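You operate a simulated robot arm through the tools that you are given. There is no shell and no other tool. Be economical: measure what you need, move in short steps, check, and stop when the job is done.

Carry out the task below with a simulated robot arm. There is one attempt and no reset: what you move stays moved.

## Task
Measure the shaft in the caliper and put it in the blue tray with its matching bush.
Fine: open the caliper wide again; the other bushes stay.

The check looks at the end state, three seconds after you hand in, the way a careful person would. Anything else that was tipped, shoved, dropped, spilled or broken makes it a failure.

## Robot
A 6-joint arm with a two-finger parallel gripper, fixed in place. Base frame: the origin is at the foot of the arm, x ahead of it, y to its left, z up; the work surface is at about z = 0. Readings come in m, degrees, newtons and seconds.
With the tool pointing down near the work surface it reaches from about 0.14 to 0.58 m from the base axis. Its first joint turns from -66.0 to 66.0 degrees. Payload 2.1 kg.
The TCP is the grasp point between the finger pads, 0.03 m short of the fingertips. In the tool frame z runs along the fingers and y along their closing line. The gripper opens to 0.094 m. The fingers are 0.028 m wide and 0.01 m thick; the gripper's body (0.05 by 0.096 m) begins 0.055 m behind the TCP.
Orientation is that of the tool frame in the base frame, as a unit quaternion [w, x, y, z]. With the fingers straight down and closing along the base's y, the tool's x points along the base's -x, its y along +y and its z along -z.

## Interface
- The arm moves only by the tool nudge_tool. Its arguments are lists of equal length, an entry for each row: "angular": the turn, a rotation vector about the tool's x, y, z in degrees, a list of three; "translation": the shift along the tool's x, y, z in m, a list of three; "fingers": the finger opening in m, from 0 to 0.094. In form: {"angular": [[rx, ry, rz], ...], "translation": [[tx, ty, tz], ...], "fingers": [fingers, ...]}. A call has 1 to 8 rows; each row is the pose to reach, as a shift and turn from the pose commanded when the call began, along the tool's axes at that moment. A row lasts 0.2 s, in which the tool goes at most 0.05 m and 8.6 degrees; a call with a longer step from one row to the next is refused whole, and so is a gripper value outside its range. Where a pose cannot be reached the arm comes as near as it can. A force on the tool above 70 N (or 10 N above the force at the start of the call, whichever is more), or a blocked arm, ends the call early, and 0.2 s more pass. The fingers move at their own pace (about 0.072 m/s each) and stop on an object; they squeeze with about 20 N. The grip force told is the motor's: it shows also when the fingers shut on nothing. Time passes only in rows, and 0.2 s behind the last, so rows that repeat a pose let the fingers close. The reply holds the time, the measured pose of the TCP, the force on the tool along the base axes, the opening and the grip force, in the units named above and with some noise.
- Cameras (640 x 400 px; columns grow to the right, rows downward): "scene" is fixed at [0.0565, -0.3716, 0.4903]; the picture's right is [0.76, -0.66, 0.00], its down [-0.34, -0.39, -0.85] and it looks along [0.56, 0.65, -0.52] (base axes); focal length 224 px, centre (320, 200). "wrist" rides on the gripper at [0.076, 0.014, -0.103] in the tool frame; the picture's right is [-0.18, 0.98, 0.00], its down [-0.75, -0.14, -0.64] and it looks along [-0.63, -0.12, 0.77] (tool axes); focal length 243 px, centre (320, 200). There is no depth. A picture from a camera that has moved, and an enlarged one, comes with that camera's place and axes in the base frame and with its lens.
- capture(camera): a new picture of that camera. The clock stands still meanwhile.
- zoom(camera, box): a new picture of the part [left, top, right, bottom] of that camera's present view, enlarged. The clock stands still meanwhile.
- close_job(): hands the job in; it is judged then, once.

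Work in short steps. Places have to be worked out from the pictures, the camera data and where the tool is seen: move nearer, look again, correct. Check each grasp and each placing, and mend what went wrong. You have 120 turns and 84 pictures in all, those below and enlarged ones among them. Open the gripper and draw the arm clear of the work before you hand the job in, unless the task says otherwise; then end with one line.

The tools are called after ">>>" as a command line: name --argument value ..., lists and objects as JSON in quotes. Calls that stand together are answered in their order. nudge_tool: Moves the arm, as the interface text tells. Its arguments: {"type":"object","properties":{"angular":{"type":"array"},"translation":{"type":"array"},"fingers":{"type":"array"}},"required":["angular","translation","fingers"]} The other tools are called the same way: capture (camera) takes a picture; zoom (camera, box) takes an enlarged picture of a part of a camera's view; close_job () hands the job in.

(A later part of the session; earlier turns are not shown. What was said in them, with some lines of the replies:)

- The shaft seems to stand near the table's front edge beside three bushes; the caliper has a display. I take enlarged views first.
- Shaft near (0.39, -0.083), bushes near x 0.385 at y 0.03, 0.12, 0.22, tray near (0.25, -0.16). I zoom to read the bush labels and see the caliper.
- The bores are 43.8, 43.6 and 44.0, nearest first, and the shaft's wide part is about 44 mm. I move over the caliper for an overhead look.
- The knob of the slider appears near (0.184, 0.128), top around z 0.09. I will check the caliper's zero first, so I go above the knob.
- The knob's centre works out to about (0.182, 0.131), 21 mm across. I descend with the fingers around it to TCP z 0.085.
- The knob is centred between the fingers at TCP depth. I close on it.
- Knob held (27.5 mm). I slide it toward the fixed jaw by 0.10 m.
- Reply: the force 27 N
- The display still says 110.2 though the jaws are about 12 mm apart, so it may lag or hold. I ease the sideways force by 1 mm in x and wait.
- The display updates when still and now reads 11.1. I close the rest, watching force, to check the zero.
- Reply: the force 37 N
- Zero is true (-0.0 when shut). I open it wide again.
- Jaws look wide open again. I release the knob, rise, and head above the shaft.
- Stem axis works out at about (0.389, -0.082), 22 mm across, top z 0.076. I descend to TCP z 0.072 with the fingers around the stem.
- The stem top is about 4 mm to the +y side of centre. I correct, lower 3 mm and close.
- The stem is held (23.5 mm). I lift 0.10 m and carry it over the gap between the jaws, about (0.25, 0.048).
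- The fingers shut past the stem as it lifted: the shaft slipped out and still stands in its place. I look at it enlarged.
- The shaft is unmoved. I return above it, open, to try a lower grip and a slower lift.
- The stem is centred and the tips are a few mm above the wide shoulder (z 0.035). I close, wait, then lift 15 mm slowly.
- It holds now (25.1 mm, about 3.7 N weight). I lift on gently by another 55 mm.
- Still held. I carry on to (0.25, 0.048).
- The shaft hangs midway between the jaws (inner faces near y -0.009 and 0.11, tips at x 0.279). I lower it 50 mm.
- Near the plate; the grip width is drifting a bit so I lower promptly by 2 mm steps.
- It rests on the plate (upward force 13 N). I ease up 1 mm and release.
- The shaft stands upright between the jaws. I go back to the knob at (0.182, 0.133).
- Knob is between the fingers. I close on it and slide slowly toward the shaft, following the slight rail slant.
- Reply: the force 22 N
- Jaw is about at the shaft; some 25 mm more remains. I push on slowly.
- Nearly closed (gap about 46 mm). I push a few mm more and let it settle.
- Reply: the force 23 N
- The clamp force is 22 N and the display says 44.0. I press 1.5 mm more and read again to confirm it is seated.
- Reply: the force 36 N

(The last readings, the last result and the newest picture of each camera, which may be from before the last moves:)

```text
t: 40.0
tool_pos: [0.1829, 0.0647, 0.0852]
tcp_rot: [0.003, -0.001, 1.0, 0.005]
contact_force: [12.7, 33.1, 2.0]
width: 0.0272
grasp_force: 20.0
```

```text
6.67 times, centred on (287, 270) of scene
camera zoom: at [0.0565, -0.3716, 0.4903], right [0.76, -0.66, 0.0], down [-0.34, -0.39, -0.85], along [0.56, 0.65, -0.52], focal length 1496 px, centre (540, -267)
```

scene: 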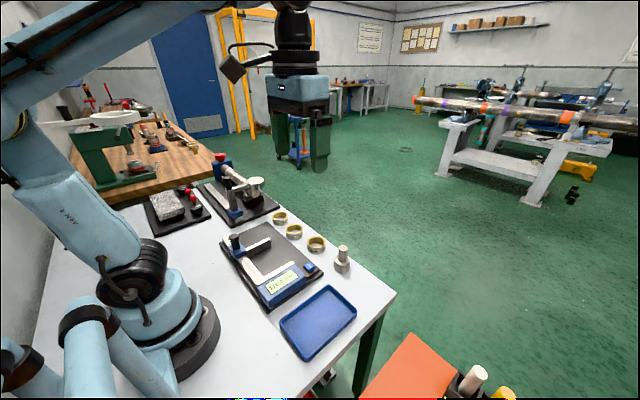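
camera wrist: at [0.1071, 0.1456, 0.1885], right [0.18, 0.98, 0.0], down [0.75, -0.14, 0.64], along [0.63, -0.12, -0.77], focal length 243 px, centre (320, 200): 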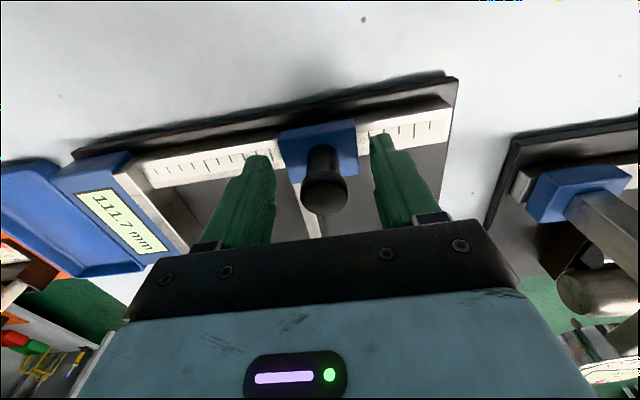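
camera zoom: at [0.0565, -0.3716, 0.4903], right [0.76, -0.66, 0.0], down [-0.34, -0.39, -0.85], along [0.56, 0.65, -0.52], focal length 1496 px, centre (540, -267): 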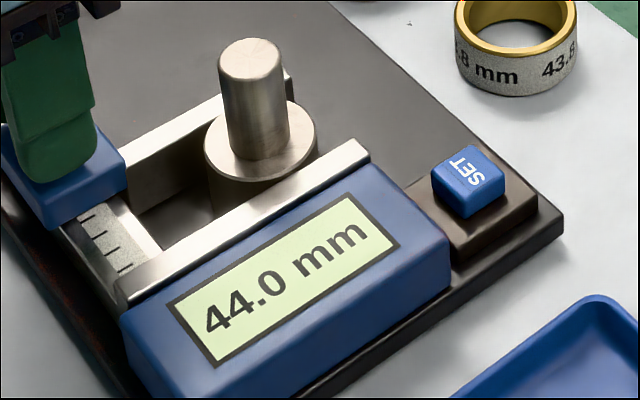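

Firm reading: 44.0 mm, so the farthest bush (44.0) matches. I open the caliper wide again.

>>> nudge_tool --angular '[[0, 0, 0], [0, 0, 0], [0, 0, 0], [0, 0, 0], [0, 0, 0], [0, 0, 0], [0, 0, 0]]' --translation '[[0, 0.006, 0], [0, 0.018, 0], [0, 0.032, 0], [0, 0.046, 0], [0, 0.06, 0], [0, 0.07, 0], [0, 0.0715, 0]]' --fingers '[0.01, 0.01, 0.01, 0.01, 0.01, 0.01, 0.01]'

>>> nudge_tool --angular '[[0, 0, 0], [0, 0, 0], [0, 0, 0], [0, 0, 0], [0, 0, 0]]' --translation '[[0, 0, 0], [0, 0, 0], [0, 0, -0.03], [0, 0, -0.07], [0, 0, -0.115]]' --fingers '[0.05, 0.06, 0.06, 0.06, 0.06]'

>>> capture --camera "wrist"

>>> zoom --camera "scene" --box '[200, 200, 344, 290]'

```text
t: 41.6
tool_pos: [0.1818, 0.1339, 0.0827]
tcp_rot: [0.002, 0.0, 1.0, 0.0]
contact_force: [11.6, -1.7, 0.3]
width: 0.0276
grasp_force: 20.3
```

```text
t: 42.8
tool_pos: [0.1805, 0.1322, 0.2017]
tcp_rot: [0.001, 0.0, 1.0, 0.001]
contact_force: [-0.3, -0.2, 1.1]
width: 0.0599
grasp_force: 0.0
```

```text
45 pictures are left
camera wrist: at [0.1038, 0.1448, 0.3035], right [0.18, 0.98, 0.0], down [0.75, -0.14, 0.64], along [0.63, -0.12, -0.77], focal length 243 px, centre (320, 200)
```

wrist: 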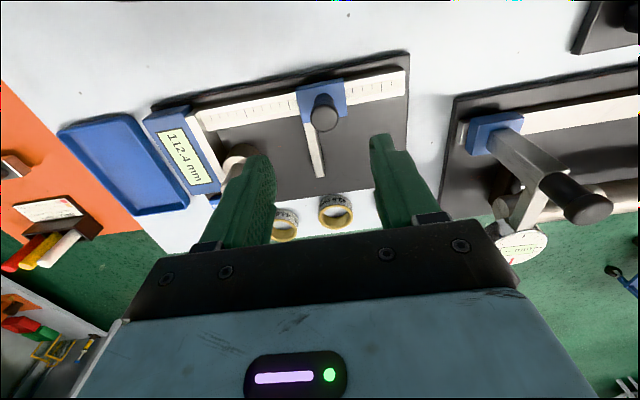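

```text
4.44 times, centred on (272, 245) of scene
camera zoom: at [0.0565, -0.3716, 0.4903], right [0.76, -0.66, 0.0], down [-0.34, -0.39, -0.85], along [0.56, 0.65, -0.52], focal length 997 px, centre (533, 0)
```

zoom: 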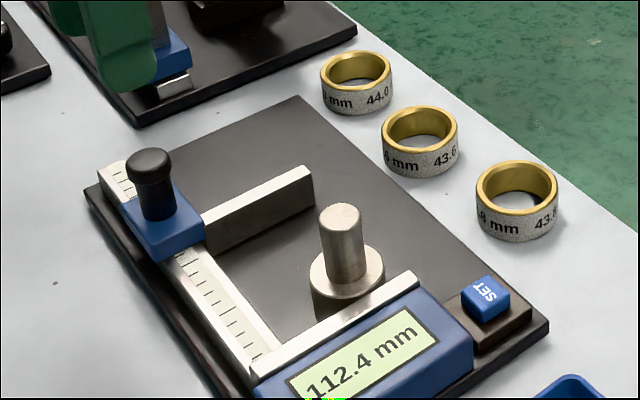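

Caliper open (112.4). The shaft now stands at about (0.249, 0.018) by the fixed jaw; I move above it with a narrower opening to stay clear of the jaw.

>>> nudge_tool --angular '[[0, 0, 0], [0, 0, 0], [0, 0, 0], [0, 0, 0], [0, 0, 0], [0, 0, 0]]' --translation '[[-0.017, -0.028, 0], [-0.034, -0.056, 0], [-0.051, -0.085, 0], [-0.067, -0.115, 0.01], [-0.067, -0.115, 0.04], [-0.067, -0.115, 0.06]]' --fingers '[0.05, 0.05, 0.05, 0.05, 0.05, 0.05]'

>>> capture --camera "wrist"

```text
t: 44.2
tool_pos: [0.2494, 0.0185, 0.1396]
tcp_rot: [0.001, 0.0, 1.0, 0.001]
contact_force: [-0.7, 0.2, 0.2]
width: 0.0501
grasp_force: 0.0
```

```text
43 pictures are left
camera wrist: at [0.1729, 0.0319, 0.2422], right [0.18, 0.98, 0.0], down [0.75, -0.14, 0.64], along [0.63, -0.12, -0.77], focal length 243 px, centre (320, 200)
```

wrist: 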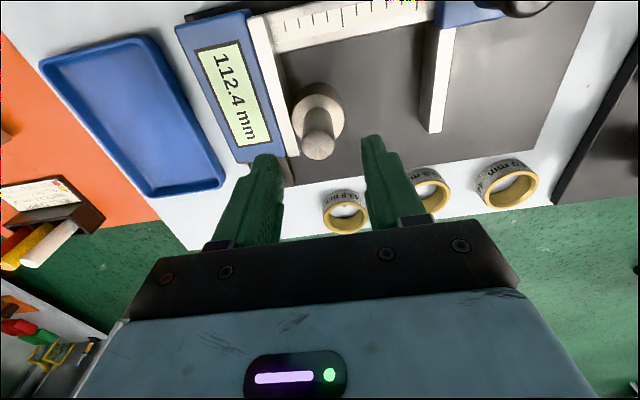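

Stem at about (0.2495, 0.016). I shift 2 mm and descend to z 0.09, then look at the clearance.

>>> nudge_tool --angular '[[0, 0, 0], [0, 0, 0], [0, 0, 0], [0, 0, 0]]' --translation '[[0, -0.002, 0.01], [0, -0.002, 0.03], [0, -0.002, 0.045], [0, -0.002, 0.05]]' --fingers '[0.044, 0.044, 0.044, 0.044]'

>>> capture --camera "wrist"

>>> zoom --camera "scene" --box '[220, 210, 332, 290]'

```text
t: 45.2
tool_pos: [0.2496, 0.0184, 0.0878]
tcp_rot: [0.001, 0.0, 1.0, 0.001]
contact_force: [-0.2, 0.4, -0.1]
width: 0.044
grasp_force: 0.0
```

```text
42 pictures are left
camera wrist: at [0.1733, 0.031, 0.1902], right [0.18, 0.98, 0.0], down [0.75, -0.14, 0.64], along [0.63, -0.12, -0.77], focal length 243 px, centre (320, 200)
```

wrist: 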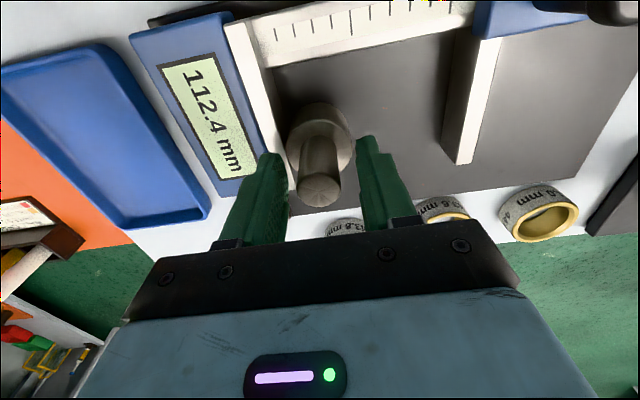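

```text
5.00 times, centred on (276, 250) of scene
camera zoom: at [0.0565, -0.3716, 0.4903], right [0.76, -0.66, 0.0], down [-0.34, -0.39, -0.85], along [0.56, 0.65, -0.52], focal length 1122 px, centre (540, -50)
```

zoom: 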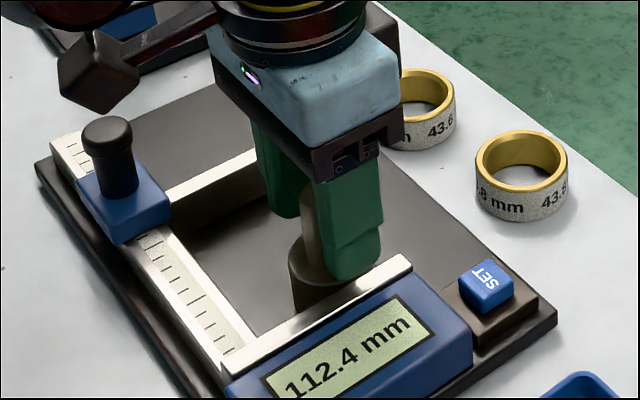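

Well aligned, and the tips clear the jaw. I lower 5 mm more, close fully, then lift a little.

>>> nudge_tool --angular '[[0, 0, 0], [0, 0, 0], [0, 0, 0], [0, 0, 0], [0, 0, 0], [0, 0, 0]]' --translation '[[0, 0, 0.003], [0, 0, 0.0055], [0, 0, 0.0055], [0, 0, 0.0055], [0, 0, 0.0055], [0, 0, 0.0055]]' --fingers '[0.044, 0.044, 0, 0, 0, 0]'

>>> nudge_tool --angular '[[0, 0, 0], [0, 0, 0], [0, 0, 0], [0, 0, 0], [0, 0, 0], [0, 0, 0], [0, 0, 0]]' --translation '[[0, 0, -0.0015], [0, 0, -0.004], [0, 0, -0.008], [0, 0, -0.012], [0, 0, -0.016], [0, 0, -0.019], [0, 0, -0.02]]' --fingers '[0, 0, 0, 0, 0, 0, 0]'

>>> zoom --camera "scene" --box '[220, 210, 332, 290]'

```text
t: 46.6
tool_pos: [0.2489, 0.0166, 0.0831]
tcp_rot: [0.001, 0.0, 1.0, 0.001]
contact_force: [0.6, -1.1, -0.3]
width: 0.0237
grasp_force: 19.9
```

```text
t: 48.2
tool_pos: [0.2479, 0.017, 0.1039]
tcp_rot: [0.0, -0.001, 1.0, 0.001]
contact_force: [-0.4, -0.1, -4.5]
width: 0.0235
grasp_force: 19.9
```

```text
5.00 times, centred on (276, 250) of scene
camera zoom: at [0.0565, -0.3716, 0.4903], right [0.76, -0.66, 0.0], down [-0.34, -0.39, -0.85], along [0.56, 0.65, -0.52], focal length 1122 px, centre (540, -50)
```

zoom: 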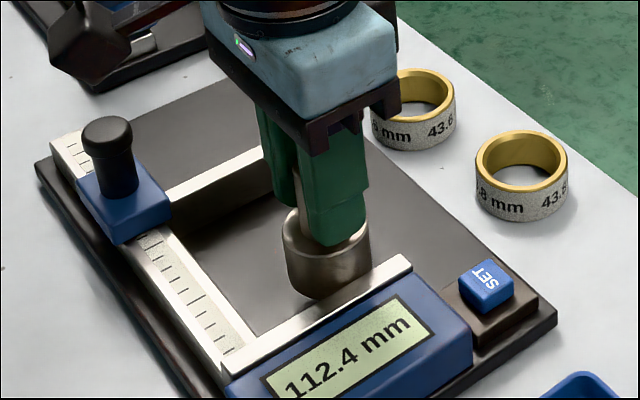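

Held (4.5 N). I raise it 50 mm and start moving toward the tray.

>>> nudge_tool --angular '[[0, 0, 0], [0, 0, 0], [0, 0, 0], [0, 0, 0], [0, 0, 0], [0, 0, 0], [0, 0, 0]]' --translation '[[0, 0, -0.004], [0, 0, -0.012], [0, 0, -0.022], [0, 0, -0.032], [0, 0, -0.042], [0, 0, -0.048], [0, 0, -0.05]]' --fingers '[0, 0, 0, 0, 0, 0, 0]'

>>> nudge_tool --angular '[[0, 0, 0], [0, 0, 0], [0, 0, 0], [0, 0, 0], [0, 0, 0], [0, 0, 0], [0, 0, 0], [0, 0, 0]]' --translation '[[-0.001, -0.004, 0], [-0.003, -0.014, 0], [-0.006, -0.028, 0], [-0.01, -0.042, 0], [-0.014, -0.056, 0], [-0.017, -0.07, 0], [-0.019, -0.08, 0], [-0.02, -0.086, 0]]' --fingers '[0, 0, 0, 0, 0, 0, 0, 0]'

>>> capture --camera "wrist"

```text
t: 49.8
tool_pos: [0.2497, 0.0181, 0.1539]
tcp_rot: [0.001, 0.0, 1.0, 0.001]
contact_force: [-0.5, -0.3, -4.1]
width: 0.0238
grasp_force: 19.9
```

```text
t: 51.6
tool_pos: [0.2691, -0.0678, 0.1545]
tcp_rot: [0.001, 0.0, 1.0, 0.001]
contact_force: [0.0, 0.0, -4.2]
width: 0.0235
grasp_force: 20.3
```

```text
39 pictures are left
camera wrist: at [0.1932, -0.0549, 0.2561], right [0.18, 0.98, 0.0], down [0.75, -0.14, 0.64], along [0.63, -0.12, -0.77], focal length 243 px, centre (320, 200)
```

wrist: 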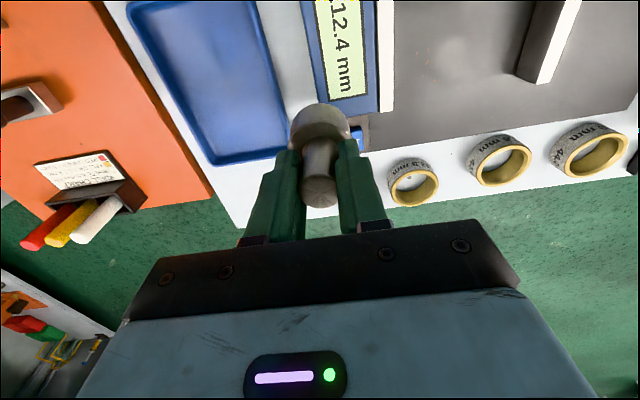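

Tray interior spans about x 0.185–0.305, y -0.195 – -0.12. I'll stand the shaft at its front end, about (0.277, -0.15), leaving the near end for the bush.

>>> nudge_tool --angular '[[0, 0, 0], [0, 0, 0], [0, 0, 0], [0, 0, 0], [0, 0, 0], [0, 0, 0], [0, 0, 0], [0, 0, 0]]' --translation '[[-0.001, -0.004, 0], [-0.002, -0.014, 0], [-0.003, -0.028, 0], [-0.005, -0.042, 0], [-0.006, -0.056, 0], [-0.007, -0.07, 0], [-0.008, -0.079, 0], [-0.008, -0.082, 0]]' --fingers '[0, 0, 0, 0, 0, 0, 0, 0]'

>>> capture --camera "wrist"

>>> zoom --camera "scene" --box '[256, 240, 384, 370]'

```text
t: 53.4
tool_pos: [0.2756, -0.1509, 0.1534]
tcp_rot: [0.001, 0.0, 1.0, 0.002]
contact_force: [-0.7, -0.3, -4.0]
width: 0.0236
grasp_force: 20.3
```

```text
38 pictures are left
camera wrist: at [0.2006, -0.1373, 0.2551], right [0.18, 0.98, 0.0], down [0.75, -0.14, 0.64], along [0.63, -0.12, -0.77], focal length 243 px, centre (320, 200)
```

wrist: 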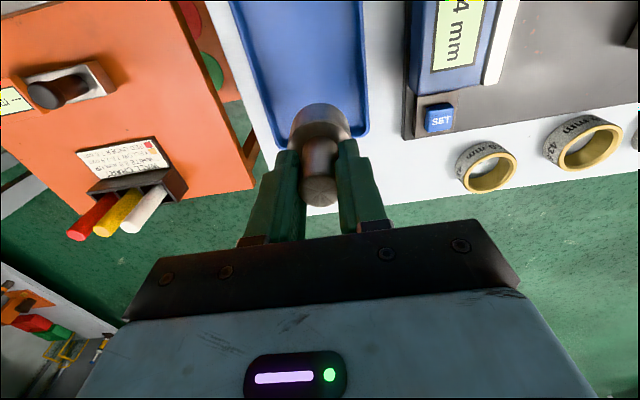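

```text
3.08 times, centred on (320, 305) of scene
camera zoom: at [0.0565, -0.3716, 0.4903], right [0.76, -0.66, 0.0], down [-0.34, -0.39, -0.85], along [0.56, 0.65, -0.52], focal length 690 px, centre (320, -123)
```

zoom: 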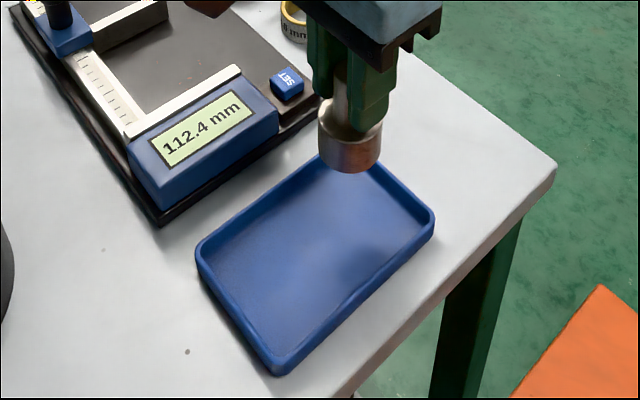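

Shaft is over the front half of the tray, centred. I lower it 70 mm slowly, then feel for the floor.

>>> nudge_tool --angular '[[0, 0, 0], [0, 0, 0], [0, 0, 0], [0, 0, 0], [0, 0, 0], [0, 0, 0], [0, 0, 0], [0, 0, 0]]' --translation '[[0, 0, 0.004], [0, 0, 0.014], [0, 0, 0.026], [0, 0, 0.038], [0, 0, 0.05], [0, 0, 0.061], [0, 0, 0.068], [0, 0, 0.071]]' --fingers '[0, 0, 0, 0, 0, 0, 0, 0]'

>>> nudge_tool --angular '[[0, 0, 0], [0, 0, 0], [0, 0, 0]]' --translation '[[0, 0, 0.0015], [0, 0, 0.003], [0, 0, 0.003]]' --fingers '[0, 0, 0]'

```text
t: 55.2
tool_pos: [0.277, -0.149, 0.0821]
tcp_rot: [0.001, -0.001, 1.0, 0.001]
contact_force: [-0.5, -0.3, -4.2]
width: 0.0235
grasp_force: 20.2
```

```text
t: 56.0
tool_pos: [0.2777, -0.1507, 0.08]
tcp_rot: [0.002, -0.001, 1.0, 0.001]
contact_force: [-0.9, 0.3, -4.9]
width: 0.0236
grasp_force: 20.3
```

Not yet touching; I lower further in small steps.

>>> nudge_tool --angular '[[0, 0, 0], [0, 0, 0], [0, 0, 0], [0, 0, 0]]' --translation '[[0, 0, 0.0015], [0, 0, 0.003], [0, 0, 0.0045], [0, 0, 0.0045]]' --fingers '[0, 0, 0, 0]'

```text
t: 57.0
tool_pos: [0.278, -0.1491, 0.0758]
tcp_rot: [0.002, 0.0, 1.0, -0.001]
contact_force: [-3.2, -2.0, 13.4]
width: 0.0234
grasp_force: 19.6
```

Contact with the tray floor (13 N upward). I ease up 1.5 mm, release, rise and look.

>>> nudge_tool --angular '[[0, 0, 0], [0, 0, 0], [0, 0, 0]]' --translation '[[0, 0, -0.0015], [0, 0, -0.0015], [0, 0, -0.0015]]' --fingers '[0, 0.03, 0.05]'

>>> nudge_tool --angular '[[0, 0, 0], [0, 0, 0], [0, 0, 0], [0, 0, 0]]' --translation '[[0, 0, -0.02], [0, 0, -0.05], [0, 0, -0.09], [0, 0, -0.125]]' --fingers '[0.06, 0.06, 0.07, 0.08]'

>>> zoom --camera "scene" --box '[256, 240, 384, 370]'

```text
t: 57.8
tool_pos: [0.2796, -0.1493, 0.0778]
tcp_rot: [0.001, 0.0, 1.0, 0.001]
contact_force: [-0.4, 0.0, -0.2]
width: 0.0499
grasp_force: 0.2
```

```text
t: 58.8
tool_pos: [0.276, -0.1511, 0.2021]
tcp_rot: [0.0, 0.001, 1.0, 0.0]
contact_force: [-0.1, 0.5, 1.0]
width: 0.0802
grasp_force: 0.0
```

```text
3.08 times, centred on (320, 305) of scene
camera zoom: at [0.0565, -0.3716, 0.4903], right [0.76, -0.66, 0.0], down [-0.34, -0.39, -0.85], along [0.56, 0.65, -0.52], focal length 690 px, centre (320, -123)
```

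zoom: 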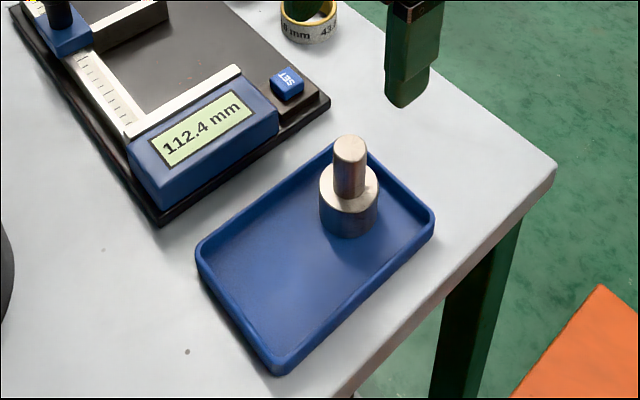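

The shaft stands in the tray. Now I travel to above the 44.0 bush, near (0.375, 0.212).

>>> nudge_tool --angular '[[0, 0, 0], [0, 0, 0], [0, 0, 0], [0, 0, 0], [0, 0, 0]]' --translation '[[-0.01, 0.036, 0], [-0.02, 0.072, 0], [-0.03, 0.108, 0], [-0.04, 0.144, 0], [-0.05, 0.18, 0]]' --fingers '[0.08, 0.08, 0.08, 0.08, 0.08]'

>>> nudge_tool --angular '[[0, 0, 0], [0, 0, 0], [0, 0, 0], [0, 0, 0], [0, 0, 0], [0, 0, 0]]' --translation '[[-0.01, 0.036, 0], [-0.02, 0.072, 0], [-0.03, 0.108, 0], [-0.04, 0.144, 0], [-0.048, 0.178, 0], [-0.048, 0.178, 0]]' --fingers '[0.08, 0.08, 0.08, 0.08, 0.08, 0.08]'

>>> capture --camera "wrist"

>>> zoom --camera "scene" --box '[230, 170, 342, 260]'

```text
t: 60.0
tool_pos: [0.3249, 0.0308, 0.1998]
tcp_rot: [0.001, 0.0, 1.0, 0.001]
contact_force: [0.1, 0.7, -0.1]
width: 0.0799
grasp_force: 0.0
```

```text
t: 61.4
tool_pos: [0.3727, 0.2081, 0.2021]
tcp_rot: [0.001, 0.0, 1.0, 0.001]
contact_force: [0.2, 0.5, 0.3]
width: 0.0801
grasp_force: 0.0
```

```text
35 pictures are left
camera wrist: at [0.2962, 0.2223, 0.3051], right [0.18, 0.98, 0.0], down [0.75, -0.14, 0.64], along [0.63, -0.12, -0.77], focal length 243 px, centre (320, 200)
```

wrist: 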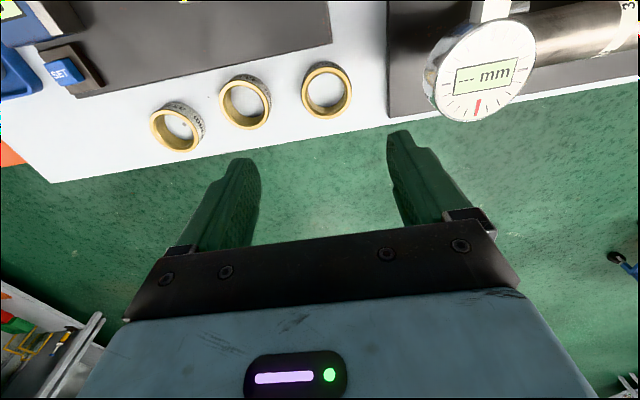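

```text
4.44 times, centred on (286, 215) of scene
camera zoom: at [0.0565, -0.3716, 0.4903], right [0.76, -0.66, 0.0], down [-0.34, -0.39, -0.85], along [0.56, 0.65, -0.52], focal length 997 px, centre (471, 133)
```

zoom: 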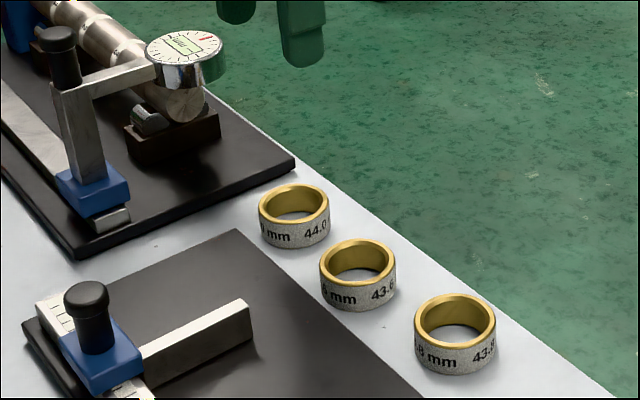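

The 44.0 bush works out to (0.375, 0.2145), OD about 56 mm, with room on both sides. I descend partway with a 70 mm opening and look again.

>>> nudge_tool --angular '[[0, 0, 0], [0, 0, 0], [0, 0, 0], [0, 0, 0]]' --translation '[[-0.002, 0.0065, 0.03], [-0.002, 0.0065, 0.07], [-0.002, 0.0065, 0.1], [-0.002, 0.0065, 0.115]]' --fingers '[0.074, 0.07, 0.07, 0.07]'

>>> capture --camera "wrist"

>>> zoom --camera "scene" --box '[230, 170, 342, 260]'

```text
t: 62.4
tool_pos: [0.378, 0.2138, 0.0856]
tcp_rot: [0.001, 0.0, 1.0, 0.002]
contact_force: [-0.5, 0.7, -1.2]
width: 0.0699
grasp_force: 0.1
```

```text
33 pictures are left
camera wrist: at [0.3015, 0.2277, 0.1885], right [0.18, 0.98, 0.0], down [0.75, -0.14, 0.64], along [0.63, -0.12, -0.77], focal length 243 px, centre (320, 200)
```

wrist: 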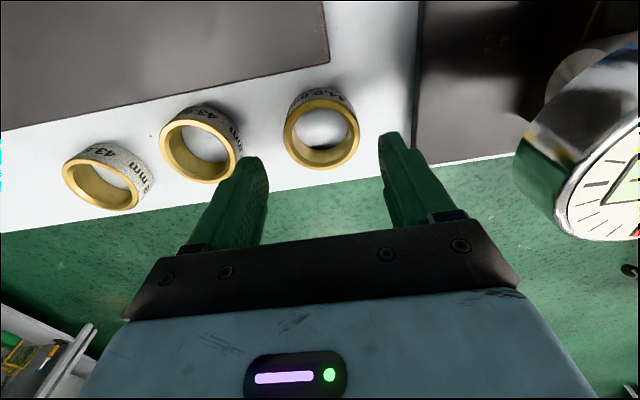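

```text
4.44 times, centred on (286, 215) of scene
camera zoom: at [0.0565, -0.3716, 0.4903], right [0.76, -0.66, 0.0], down [-0.34, -0.39, -0.85], along [0.56, 0.65, -0.52], focal length 997 px, centre (471, 133)
```

zoom: 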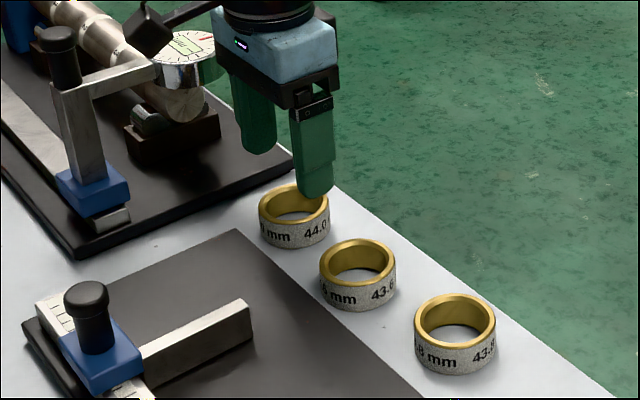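

Ring centre now reads (0.371, 0.215). I correct by -6 mm in x, and lower to TCP z 0.043.

>>> nudge_tool --angular '[[0, 0, 0], [0, 0, 0], [0, 0, 0], [0, 0, 0]]' --translation '[[0.005, 0.001, 0.01], [0.0055, 0.001, 0.025], [0.0055, 0.001, 0.038], [0.0055, 0.001, 0.043]]' --fingers '[0.07, 0.07, 0.07, 0.07]'

>>> capture --camera "wrist"

>>> zoom --camera "scene" --box '[230, 170, 342, 260]'

```text
t: 63.4
tool_pos: [0.3703, 0.2151, 0.0435]
tcp_rot: [0.001, 0.001, 1.0, 0.0]
contact_force: [1.2, -0.1, 0.2]
width: 0.0699
grasp_force: 0.0
```

```text
31 pictures are left
camera wrist: at [0.2945, 0.2279, 0.1456], right [0.18, 0.98, 0.0], down [0.75, -0.14, 0.64], along [0.63, -0.12, -0.77], focal length 243 px, centre (320, 200)
```

wrist: 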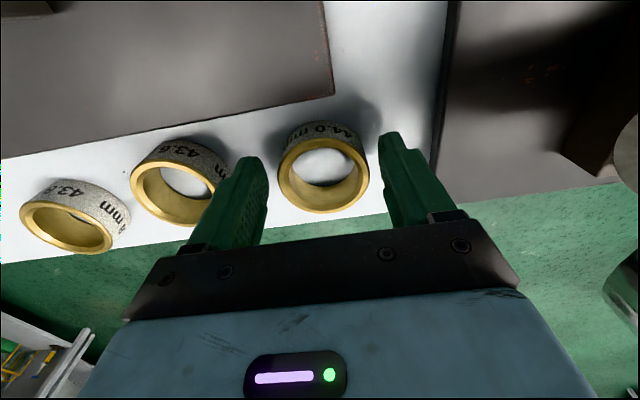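

```text
4.44 times, centred on (286, 215) of scene
camera zoom: at [0.0565, -0.3716, 0.4903], right [0.76, -0.66, 0.0], down [-0.34, -0.39, -0.85], along [0.56, 0.65, -0.52], focal length 997 px, centre (471, 133)
```

zoom: 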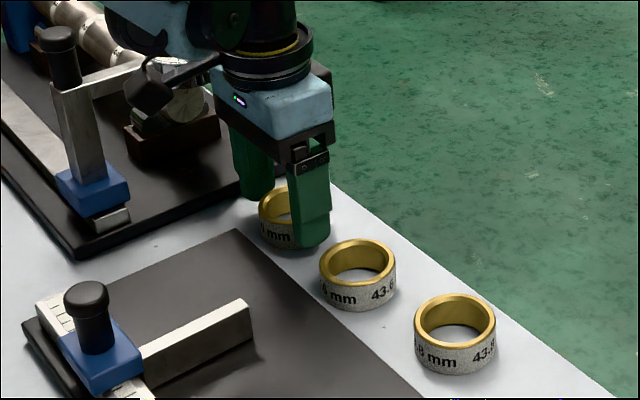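

The label reads 44.0 mm and the ring sits between the fingers. I close, then lift slowly.

>>> nudge_tool --angular '[[0, 0, 0], [0, 0, 0], [0, 0, 0], [0, 0, 0]]' --translation '[[-0.002, 0, 0.001], [-0.002, 0, 0.001], [-0.002, 0, 0.001], [-0.002, 0, 0.001]]' --fingers '[0.07, 0.04, 0.04, 0.04]'

>>> nudge_tool --angular '[[0, 0, 0], [0, 0, 0], [0, 0, 0], [0, 0, 0], [0, 0, 0], [0, 0, 0], [0, 0, 0]]' --translation '[[0, 0, -0.0015], [0, 0, -0.005], [0, 0, -0.01], [0, 0, -0.016], [0, 0, -0.023], [0, 0, -0.028], [0, 0, -0.03]]' --fingers '[0.04, 0.04, 0.04, 0.04, 0.04, 0.04, 0.04]'

>>> zoom --camera "scene" --box '[230, 170, 342, 260]'

```text
t: 64.4
tool_pos: [0.3726, 0.2132, 0.0434]
tcp_rot: [0.0, 0.001, 1.0, 0.001]
contact_force: [-1.3, 1.2, 1.8]
width: 0.0556
grasp_force: 20.1
```

```text
t: 66.0
tool_pos: [0.3734, 0.2147, 0.0733]
tcp_rot: [0.001, 0.0, 1.0, 0.001]
contact_force: [-0.1, -1.1, -2.7]
width: 0.0554
grasp_force: 20.0
```

```text
4.44 times, centred on (286, 215) of scene
camera zoom: at [0.0565, -0.3716, 0.4903], right [0.76, -0.66, 0.0], down [-0.34, -0.39, -0.85], along [0.56, 0.65, -0.52], focal length 997 px, centre (471, 133)
```

zoom: 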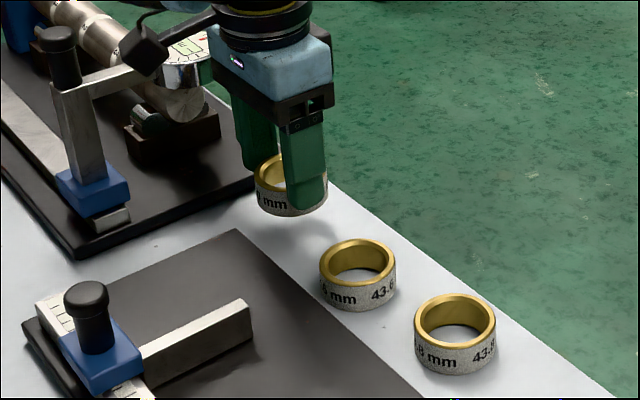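

Bush held. I lift to z 0.19 and travel toward the tray's near end.

>>> nudge_tool --angular '[[0, 0, 0], [0, 0, 0], [0, 0, 0], [0, 0, 0], [0, 0, 0], [0, 0, 0], [0, 0, 0]]' --translation '[[0, 0, -0.006], [0, 0, -0.02], [0, 0, -0.04], [0, 0, -0.065], [0, 0, -0.09], [0, 0, -0.11], [0, 0, -0.117]]' --fingers '[0.04, 0.04, 0.04, 0.04, 0.04, 0.04, 0.04]'

>>> nudge_tool --angular '[[0, 0, 0], [0, 0, 0], [0, 0, 0], [0, 0, 0], [0, 0, 0], [0, 0, 0], [0, 0, 0], [0, 0, 0]]' --translation '[[0.004, -0.01, 0], [0.013, -0.03, 0], [0.023, -0.055, 0], [0.034, -0.08, 0], [0.045, -0.107, 0], [0.056, -0.133, 0], [0.067, -0.158, 0], [0.077, -0.18, 0]]' --fingers '[0.04, 0.04, 0.04, 0.04, 0.04, 0.04, 0.04, 0.04]'

>>> nudge_tool --angular '[[0, 0, 0], [0, 0, 0], [0, 0, 0], [0, 0, 0], [0, 0, 0], [0, 0, 0], [0, 0, 0], [0, 0, 0]]' --translation '[[0.006, -0.015, 0], [0.017, -0.04, 0], [0.028, -0.066, 0], [0.039, -0.092, 0], [0.05, -0.12, 0], [0.062, -0.147, 0], [0.073, -0.173, 0], [0.08, -0.188, 0]]' --fingers '[0.04, 0.04, 0.04, 0.04, 0.04, 0.04, 0.04, 0.04]'

>>> capture --camera "wrist"

>>> zoom --camera "scene" --box '[236, 210, 384, 370]'

```text
t: 67.6
tool_pos: [0.3735, 0.2157, 0.1907]
tcp_rot: [0.0, -0.001, 1.0, 0.0]
contact_force: [-0.6, -0.5, -2.7]
width: 0.0552
grasp_force: 20.0
```

```text
t: 69.4
tool_pos: [0.2964, 0.0348, 0.1912]
tcp_rot: [0.0, 0.0, 1.0, 0.002]
contact_force: [-0.3, 0.4, -2.6]
width: 0.0556
grasp_force: 20.7
```

```text
t: 71.2
tool_pos: [0.2151, -0.1547, 0.189]
tcp_rot: [0.001, 0.0, 1.0, 0.0]
contact_force: [0.5, 0.0, -1.5]
width: 0.0557
grasp_force: 20.3
```

```text
28 pictures are left
camera wrist: at [0.1395, -0.1408, 0.2914], right [0.18, 0.98, 0.0], down [0.75, -0.14, 0.64], along [0.63, -0.12, -0.77], focal length 243 px, centre (320, 200)
```

wrist: 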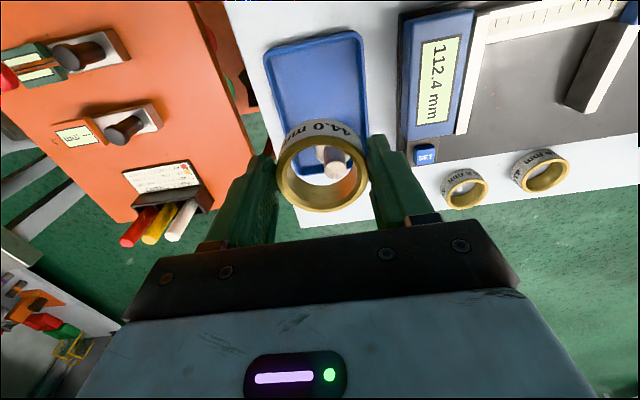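

```text
2.50 times, centred on (310, 290) of scene
camera zoom: at [0.0565, -0.3716, 0.4903], right [0.76, -0.66, 0.0], down [-0.34, -0.39, -0.85], along [0.56, 0.65, -0.52], focal length 561 px, centre (345, -25)
```

zoom: 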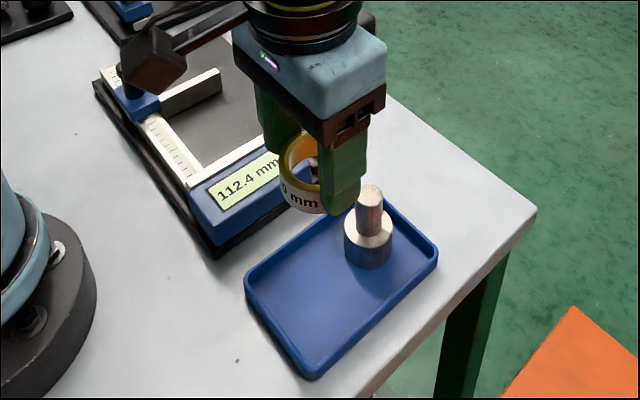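

The bush seems tilted in the grip; I look closer before lowering.

>>> zoom --camera "scene" --box '[296, 250, 346, 310]'

>>> zoom --camera "wrist" --box '[240, 90, 400, 220]'

```text
6.67 times, centred on (321, 280) of scene
camera zoom: at [0.0565, -0.3716, 0.4903], right [0.76, -0.66, 0.0], down [-0.34, -0.39, -0.85], along [0.56, 0.65, -0.52], focal length 1496 px, centre (313, -333)
```

zoom: 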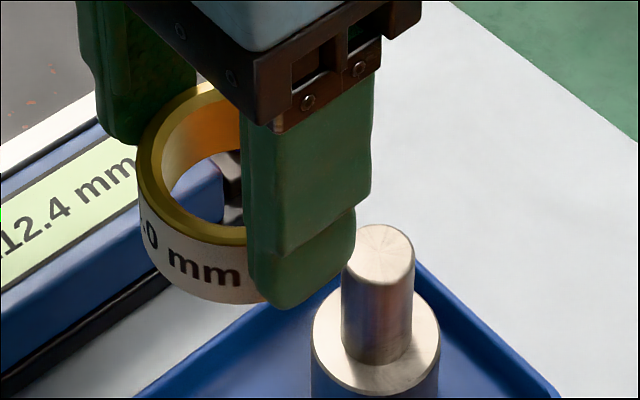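

```text
3.08 times, centred on (320, 155) of wrist
camera zoom: at [0.1395, -0.1408, 0.2914], right [0.18, 0.98, 0.0], down [0.75, -0.14, 0.64], along [0.63, -0.12, -0.77], focal length 746 px, centre (320, 338)
```

zoom: 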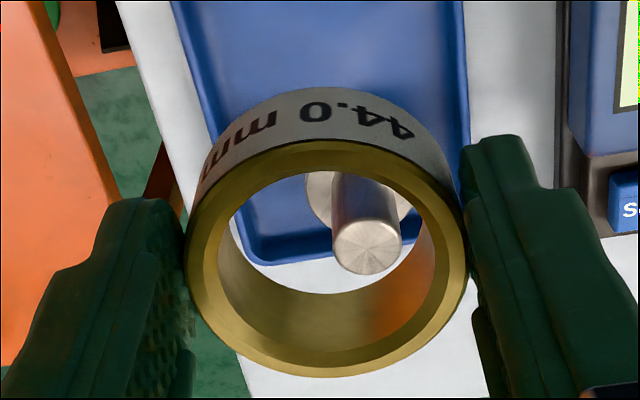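

The bush is pitched about 20°, its -x edge low; it should level itself on the floor. I lower to just above contact.

>>> nudge_tool --angular '[[0, 0, 0], [0, 0, 0], [0, 0, 0], [0, 0, 0], [0, 0, 0], [0, 0, 0], [0, 0, 0], [0, 0, 0]]' --translation '[[-0.002, 0, 0.006], [-0.002, 0, 0.022], [-0.002, 0, 0.042], [-0.002, 0, 0.062], [-0.002, 0, 0.082], [-0.002, 0, 0.1], [-0.002, 0, 0.112], [-0.002, 0, 0.116]]' --fingers '[0.04, 0.04, 0.04, 0.04, 0.04, 0.04, 0.04, 0.04]'

>>> capture --camera "wrist"

>>> zoom --camera "scene" --box '[266, 250, 374, 350]'

```text
t: 73.0
tool_pos: [0.2188, -0.1532, 0.0733]
tcp_rot: [0.001, 0.0, 1.0, 0.0]
contact_force: [-0.5, 0.2, -2.5]
width: 0.0555
grasp_force: 20.2
```

```text
24 pictures are left
camera wrist: at [0.143, -0.14, 0.1761], right [0.18, 0.98, 0.0], down [0.75, -0.14, 0.64], along [0.63, -0.12, -0.77], focal length 243 px, centre (320, 200)
```

wrist: 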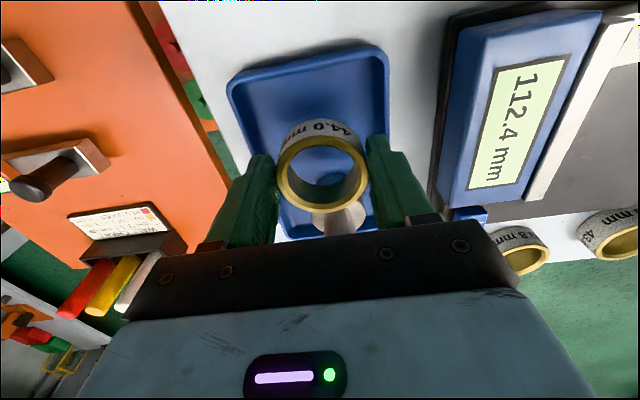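

```text
4.00 times, centred on (320, 300) of scene
camera zoom: at [0.0565, -0.3716, 0.4903], right [0.76, -0.66, 0.0], down [-0.34, -0.39, -0.85], along [0.56, 0.65, -0.52], focal length 897 px, centre (320, -200)
```

zoom: 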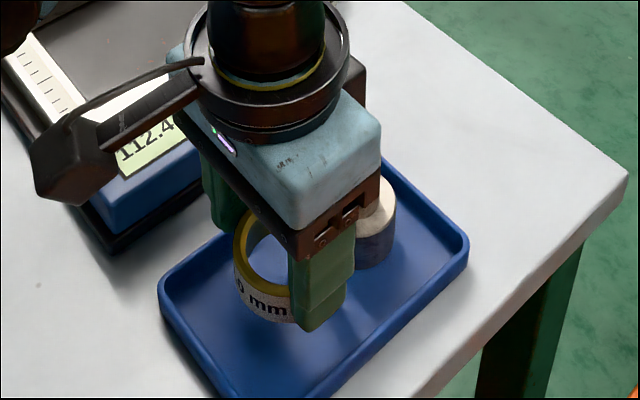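

Clear of the shaft and within the walls. I lower in small steps until contact.

>>> nudge_tool --angular '[[0, 0, 0], [0, 0, 0], [0, 0, 0], [0, 0, 0], [0, 0, 0], [0, 0, 0], [0, 0, 0], [0, 0, 0]]' --translation '[[0.001, 0, 0.003], [0.002, 0, 0.006], [0.002, 0, 0.009], [0.002, 0, 0.012], [0.002, 0, 0.015], [0.002, 0, 0.018], [0.002, 0, 0.02], [0.002, 0, 0.021]]' --fingers '[0.04, 0.04, 0.04, 0.04, 0.04, 0.04, 0.04, 0.04]'

>>> zoom --camera "scene" --box '[266, 250, 374, 350]'

>>> capture --camera "wrist"

```text
t: 74.8
tool_pos: [0.2184, -0.1533, 0.0535]
tcp_rot: [0.001, 0.0, 1.0, 0.001]
contact_force: [0.3, -0.5, -1.7]
width: 0.0555
grasp_force: 19.8
```

```text
4.00 times, centred on (320, 300) of scene
camera zoom: at [0.0565, -0.3716, 0.4903], right [0.76, -0.66, 0.0], down [-0.34, -0.39, -0.85], along [0.56, 0.65, -0.52], focal length 897 px, centre (320, -200)
```

zoom: 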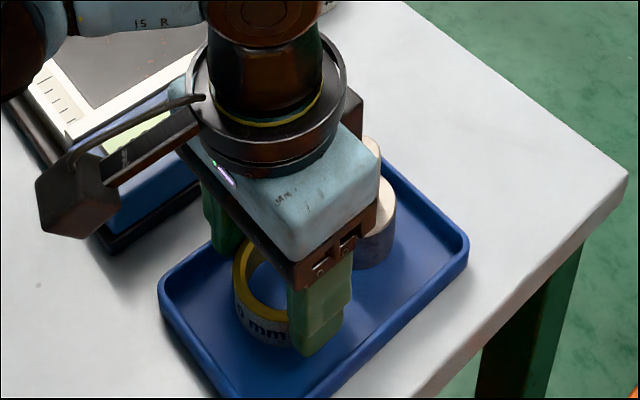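

```text
21 pictures are left
camera wrist: at [0.1416, -0.1402, 0.1557], right [0.18, 0.98, 0.0], down [0.75, -0.14, 0.64], along [0.63, -0.12, -0.77], focal length 243 px, centre (320, 200)
```

wrist: 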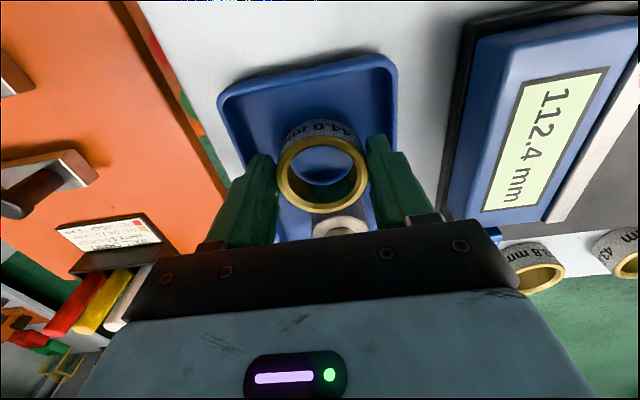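

No contact yet and the ring looks nearly level. I lower a few mm more.

>>> nudge_tool --angular '[[0, 0, 0], [0, 0, 0], [0, 0, 0], [0, 0, 0], [0, 0, 0]]' --translation '[[0, 0, 0.0015], [0, 0, 0.003], [0, 0, 0.0045], [0, 0, 0.005], [0, 0, 0.005]]' --fingers '[0.04, 0.04, 0.04, 0.04, 0.04]'

```text
t: 76.0
tool_pos: [0.217, -0.1521, 0.0467]
tcp_rot: [0.001, 0.0, 1.0, 0.002]
contact_force: [-0.1, 0.8, -1.4]
width: 0.0555
grasp_force: 19.6
```

Still no clear contact; 2.5 mm more.

>>> nudge_tool --angular '[[0, 0, 0], [0, 0, 0], [0, 0, 0], [0, 0, 0]]' --translation '[[0, -0.001, 0.001], [0, -0.001, 0.002], [0, -0.001, 0.0025], [0, -0.001, 0.0025]]' --fingers '[0.04, 0.04, 0.04, 0.04]'

>>> capture --camera "wrist"

>>> zoom --camera "scene" --box '[266, 270, 346, 350]'

```text
t: 77.0
tool_pos: [0.2171, -0.153, 0.0452]
tcp_rot: [0.001, 0.0, 1.0, 0.001]
contact_force: [4.8, 0.8, 19.3]
width: 0.0554
grasp_force: 20.3
```

```text
20 pictures are left
camera wrist: at [0.1416, -0.1401, 0.1473], right [0.18, 0.98, 0.0], down [0.75, -0.14, 0.64], along [0.63, -0.12, -0.76], focal length 243 px, centre (320, 200)
```

wrist: 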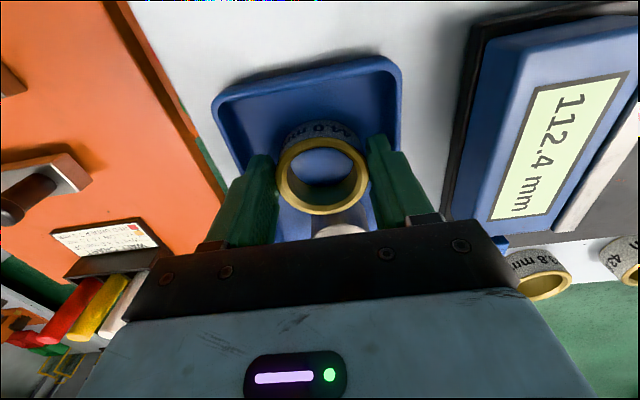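

```text
5.00 times, centred on (306, 310) of scene
camera zoom: at [0.0564, -0.3716, 0.4903], right [0.76, -0.66, 0.0], down [-0.34, -0.39, -0.85], along [0.56, 0.64, -0.52], focal length 1122 px, centre (390, -350)
```

zoom: 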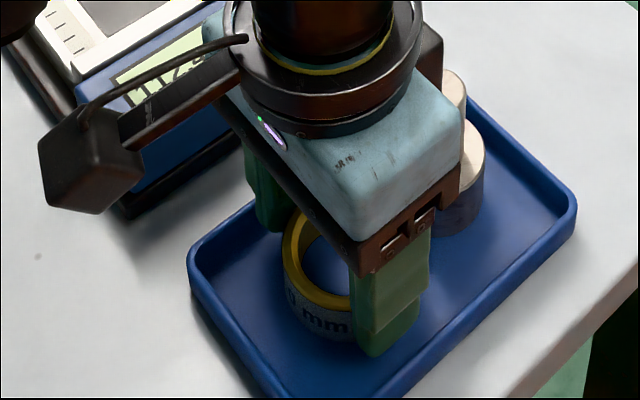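

Floor reached (19 N). I ease up 1 mm, open slightly to 64 mm, then rise.

>>> nudge_tool --angular '[[0, 0, 0], [0, 0, 0], [0, 0, 0], [0, 0, 0]]' --translation '[[0, 0, -0.001], [0, 0, -0.001], [0, 0, -0.001], [0, 0, -0.001]]' --fingers '[0.05, 0.06, 0.064, 0.064]'

>>> nudge_tool --angular '[[0, 0, 0], [0, 0, 0], [0, 0, 0], [0, 0, 0], [0, 0, 0], [0, 0, 0]]' --translation '[[0, 0, -0.006], [0, 0, -0.02], [0, 0, -0.05], [0, 0, -0.09], [0, 0, -0.13], [0, 0, -0.16]]' --fingers '[0.064, 0.064, 0.066, 0.07, 0.07, 0.07]'

>>> capture --camera "wrist"

>>> zoom --camera "scene" --box '[250, 250, 378, 370]'

```text
t: 78.0
tool_pos: [0.2175, -0.154, 0.0459]
tcp_rot: [0.001, 0.0, 1.0, 0.001]
contact_force: [-0.4, 0.3, -0.5]
width: 0.0641
grasp_force: 0.0
```

```text
t: 79.4
tool_pos: [0.2183, -0.1556, 0.2061]
tcp_rot: [0.001, 0.0, 1.0, 0.002]
contact_force: [-0.5, 0.6, 0.0]
width: 0.07
grasp_force: 0.1
```

```text
18 pictures are left
camera wrist: at [0.1424, -0.1423, 0.3077], right [0.18, 0.98, 0.0], down [0.75, -0.14, 0.64], along [0.63, -0.12, -0.77], focal length 243 px, centre (320, 200)
```

wrist: 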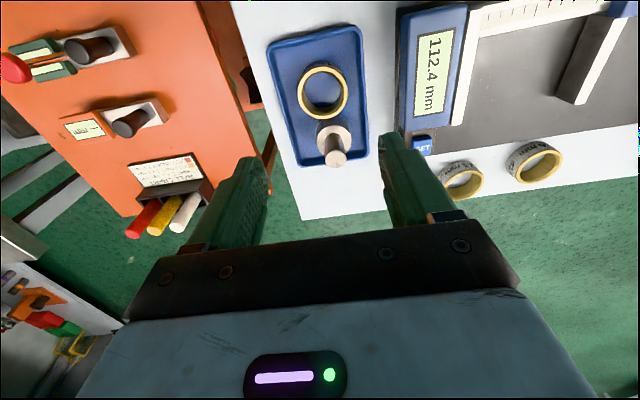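

```text
3.33 times, centred on (314, 310) of scene
camera zoom: at [0.0565, -0.3716, 0.4903], right [0.76, -0.66, 0.0], down [-0.34, -0.39, -0.85], along [0.56, 0.65, -0.52], focal length 748 px, centre (340, -167)
```

zoom: 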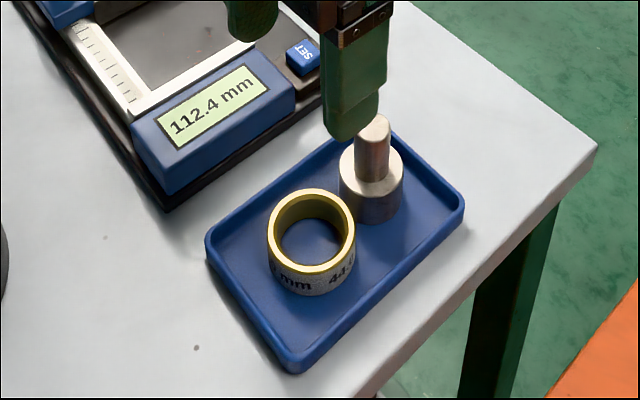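

Both lie flat in the tray, level and inside the rim. I raise the arm clear and take a last look at the whole scene.

>>> nudge_tool --angular '[[0, 0, 0], [0, 0, 0], [0, 0, 0], [0, 0, 0]]' --translation '[[0, 0.01, -0.04], [-0.01, 0.02, -0.08], [-0.02, 0.03, -0.12], [-0.03, 0.04, -0.15]]' --fingers '[0.09, 0.09, 0.09, 0.09]'

>>> zoom --camera "scene" --box '[180, 150, 400, 370]'

```text
t: 80.4
tool_pos: [0.2467, -0.1168, 0.3534]
tcp_rot: [0.001, 0.0, 1.0, 0.001]
contact_force: [0.7, -0.4, 0.2]
width: 0.0897
grasp_force: 0.1
```

```text
1.82 times, centred on (290, 260) of scene
camera zoom: at [0.0565, -0.3716, 0.4903], right [0.76, -0.66, 0.0], down [-0.34, -0.39, -0.85], along [0.56, 0.65, -0.52], focal length 408 px, centre (374, 91)
```

zoom: 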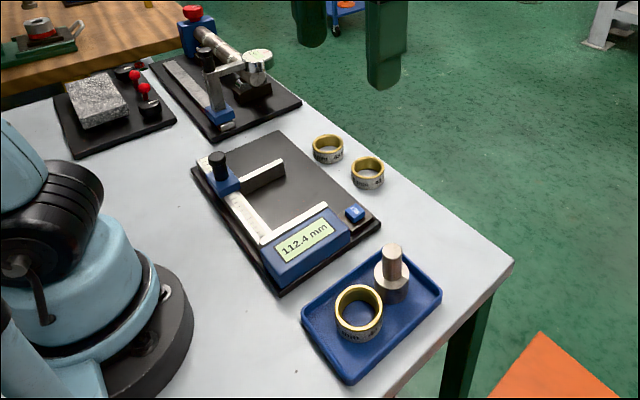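

Caliper open at 112.4, the two other bushes in place, shaft and 44.0 bush in the tray, arm clear. I hand in.

>>> close_job

```text
The job is handed in.
```

The shaft measured 44.0 mm in the caliper (which read -0.0 when shut empty), and it stands in the blue tray with the 44.0 bush. The caliper is open wide again at 112.4 mm, and the other two bushes were left in place.
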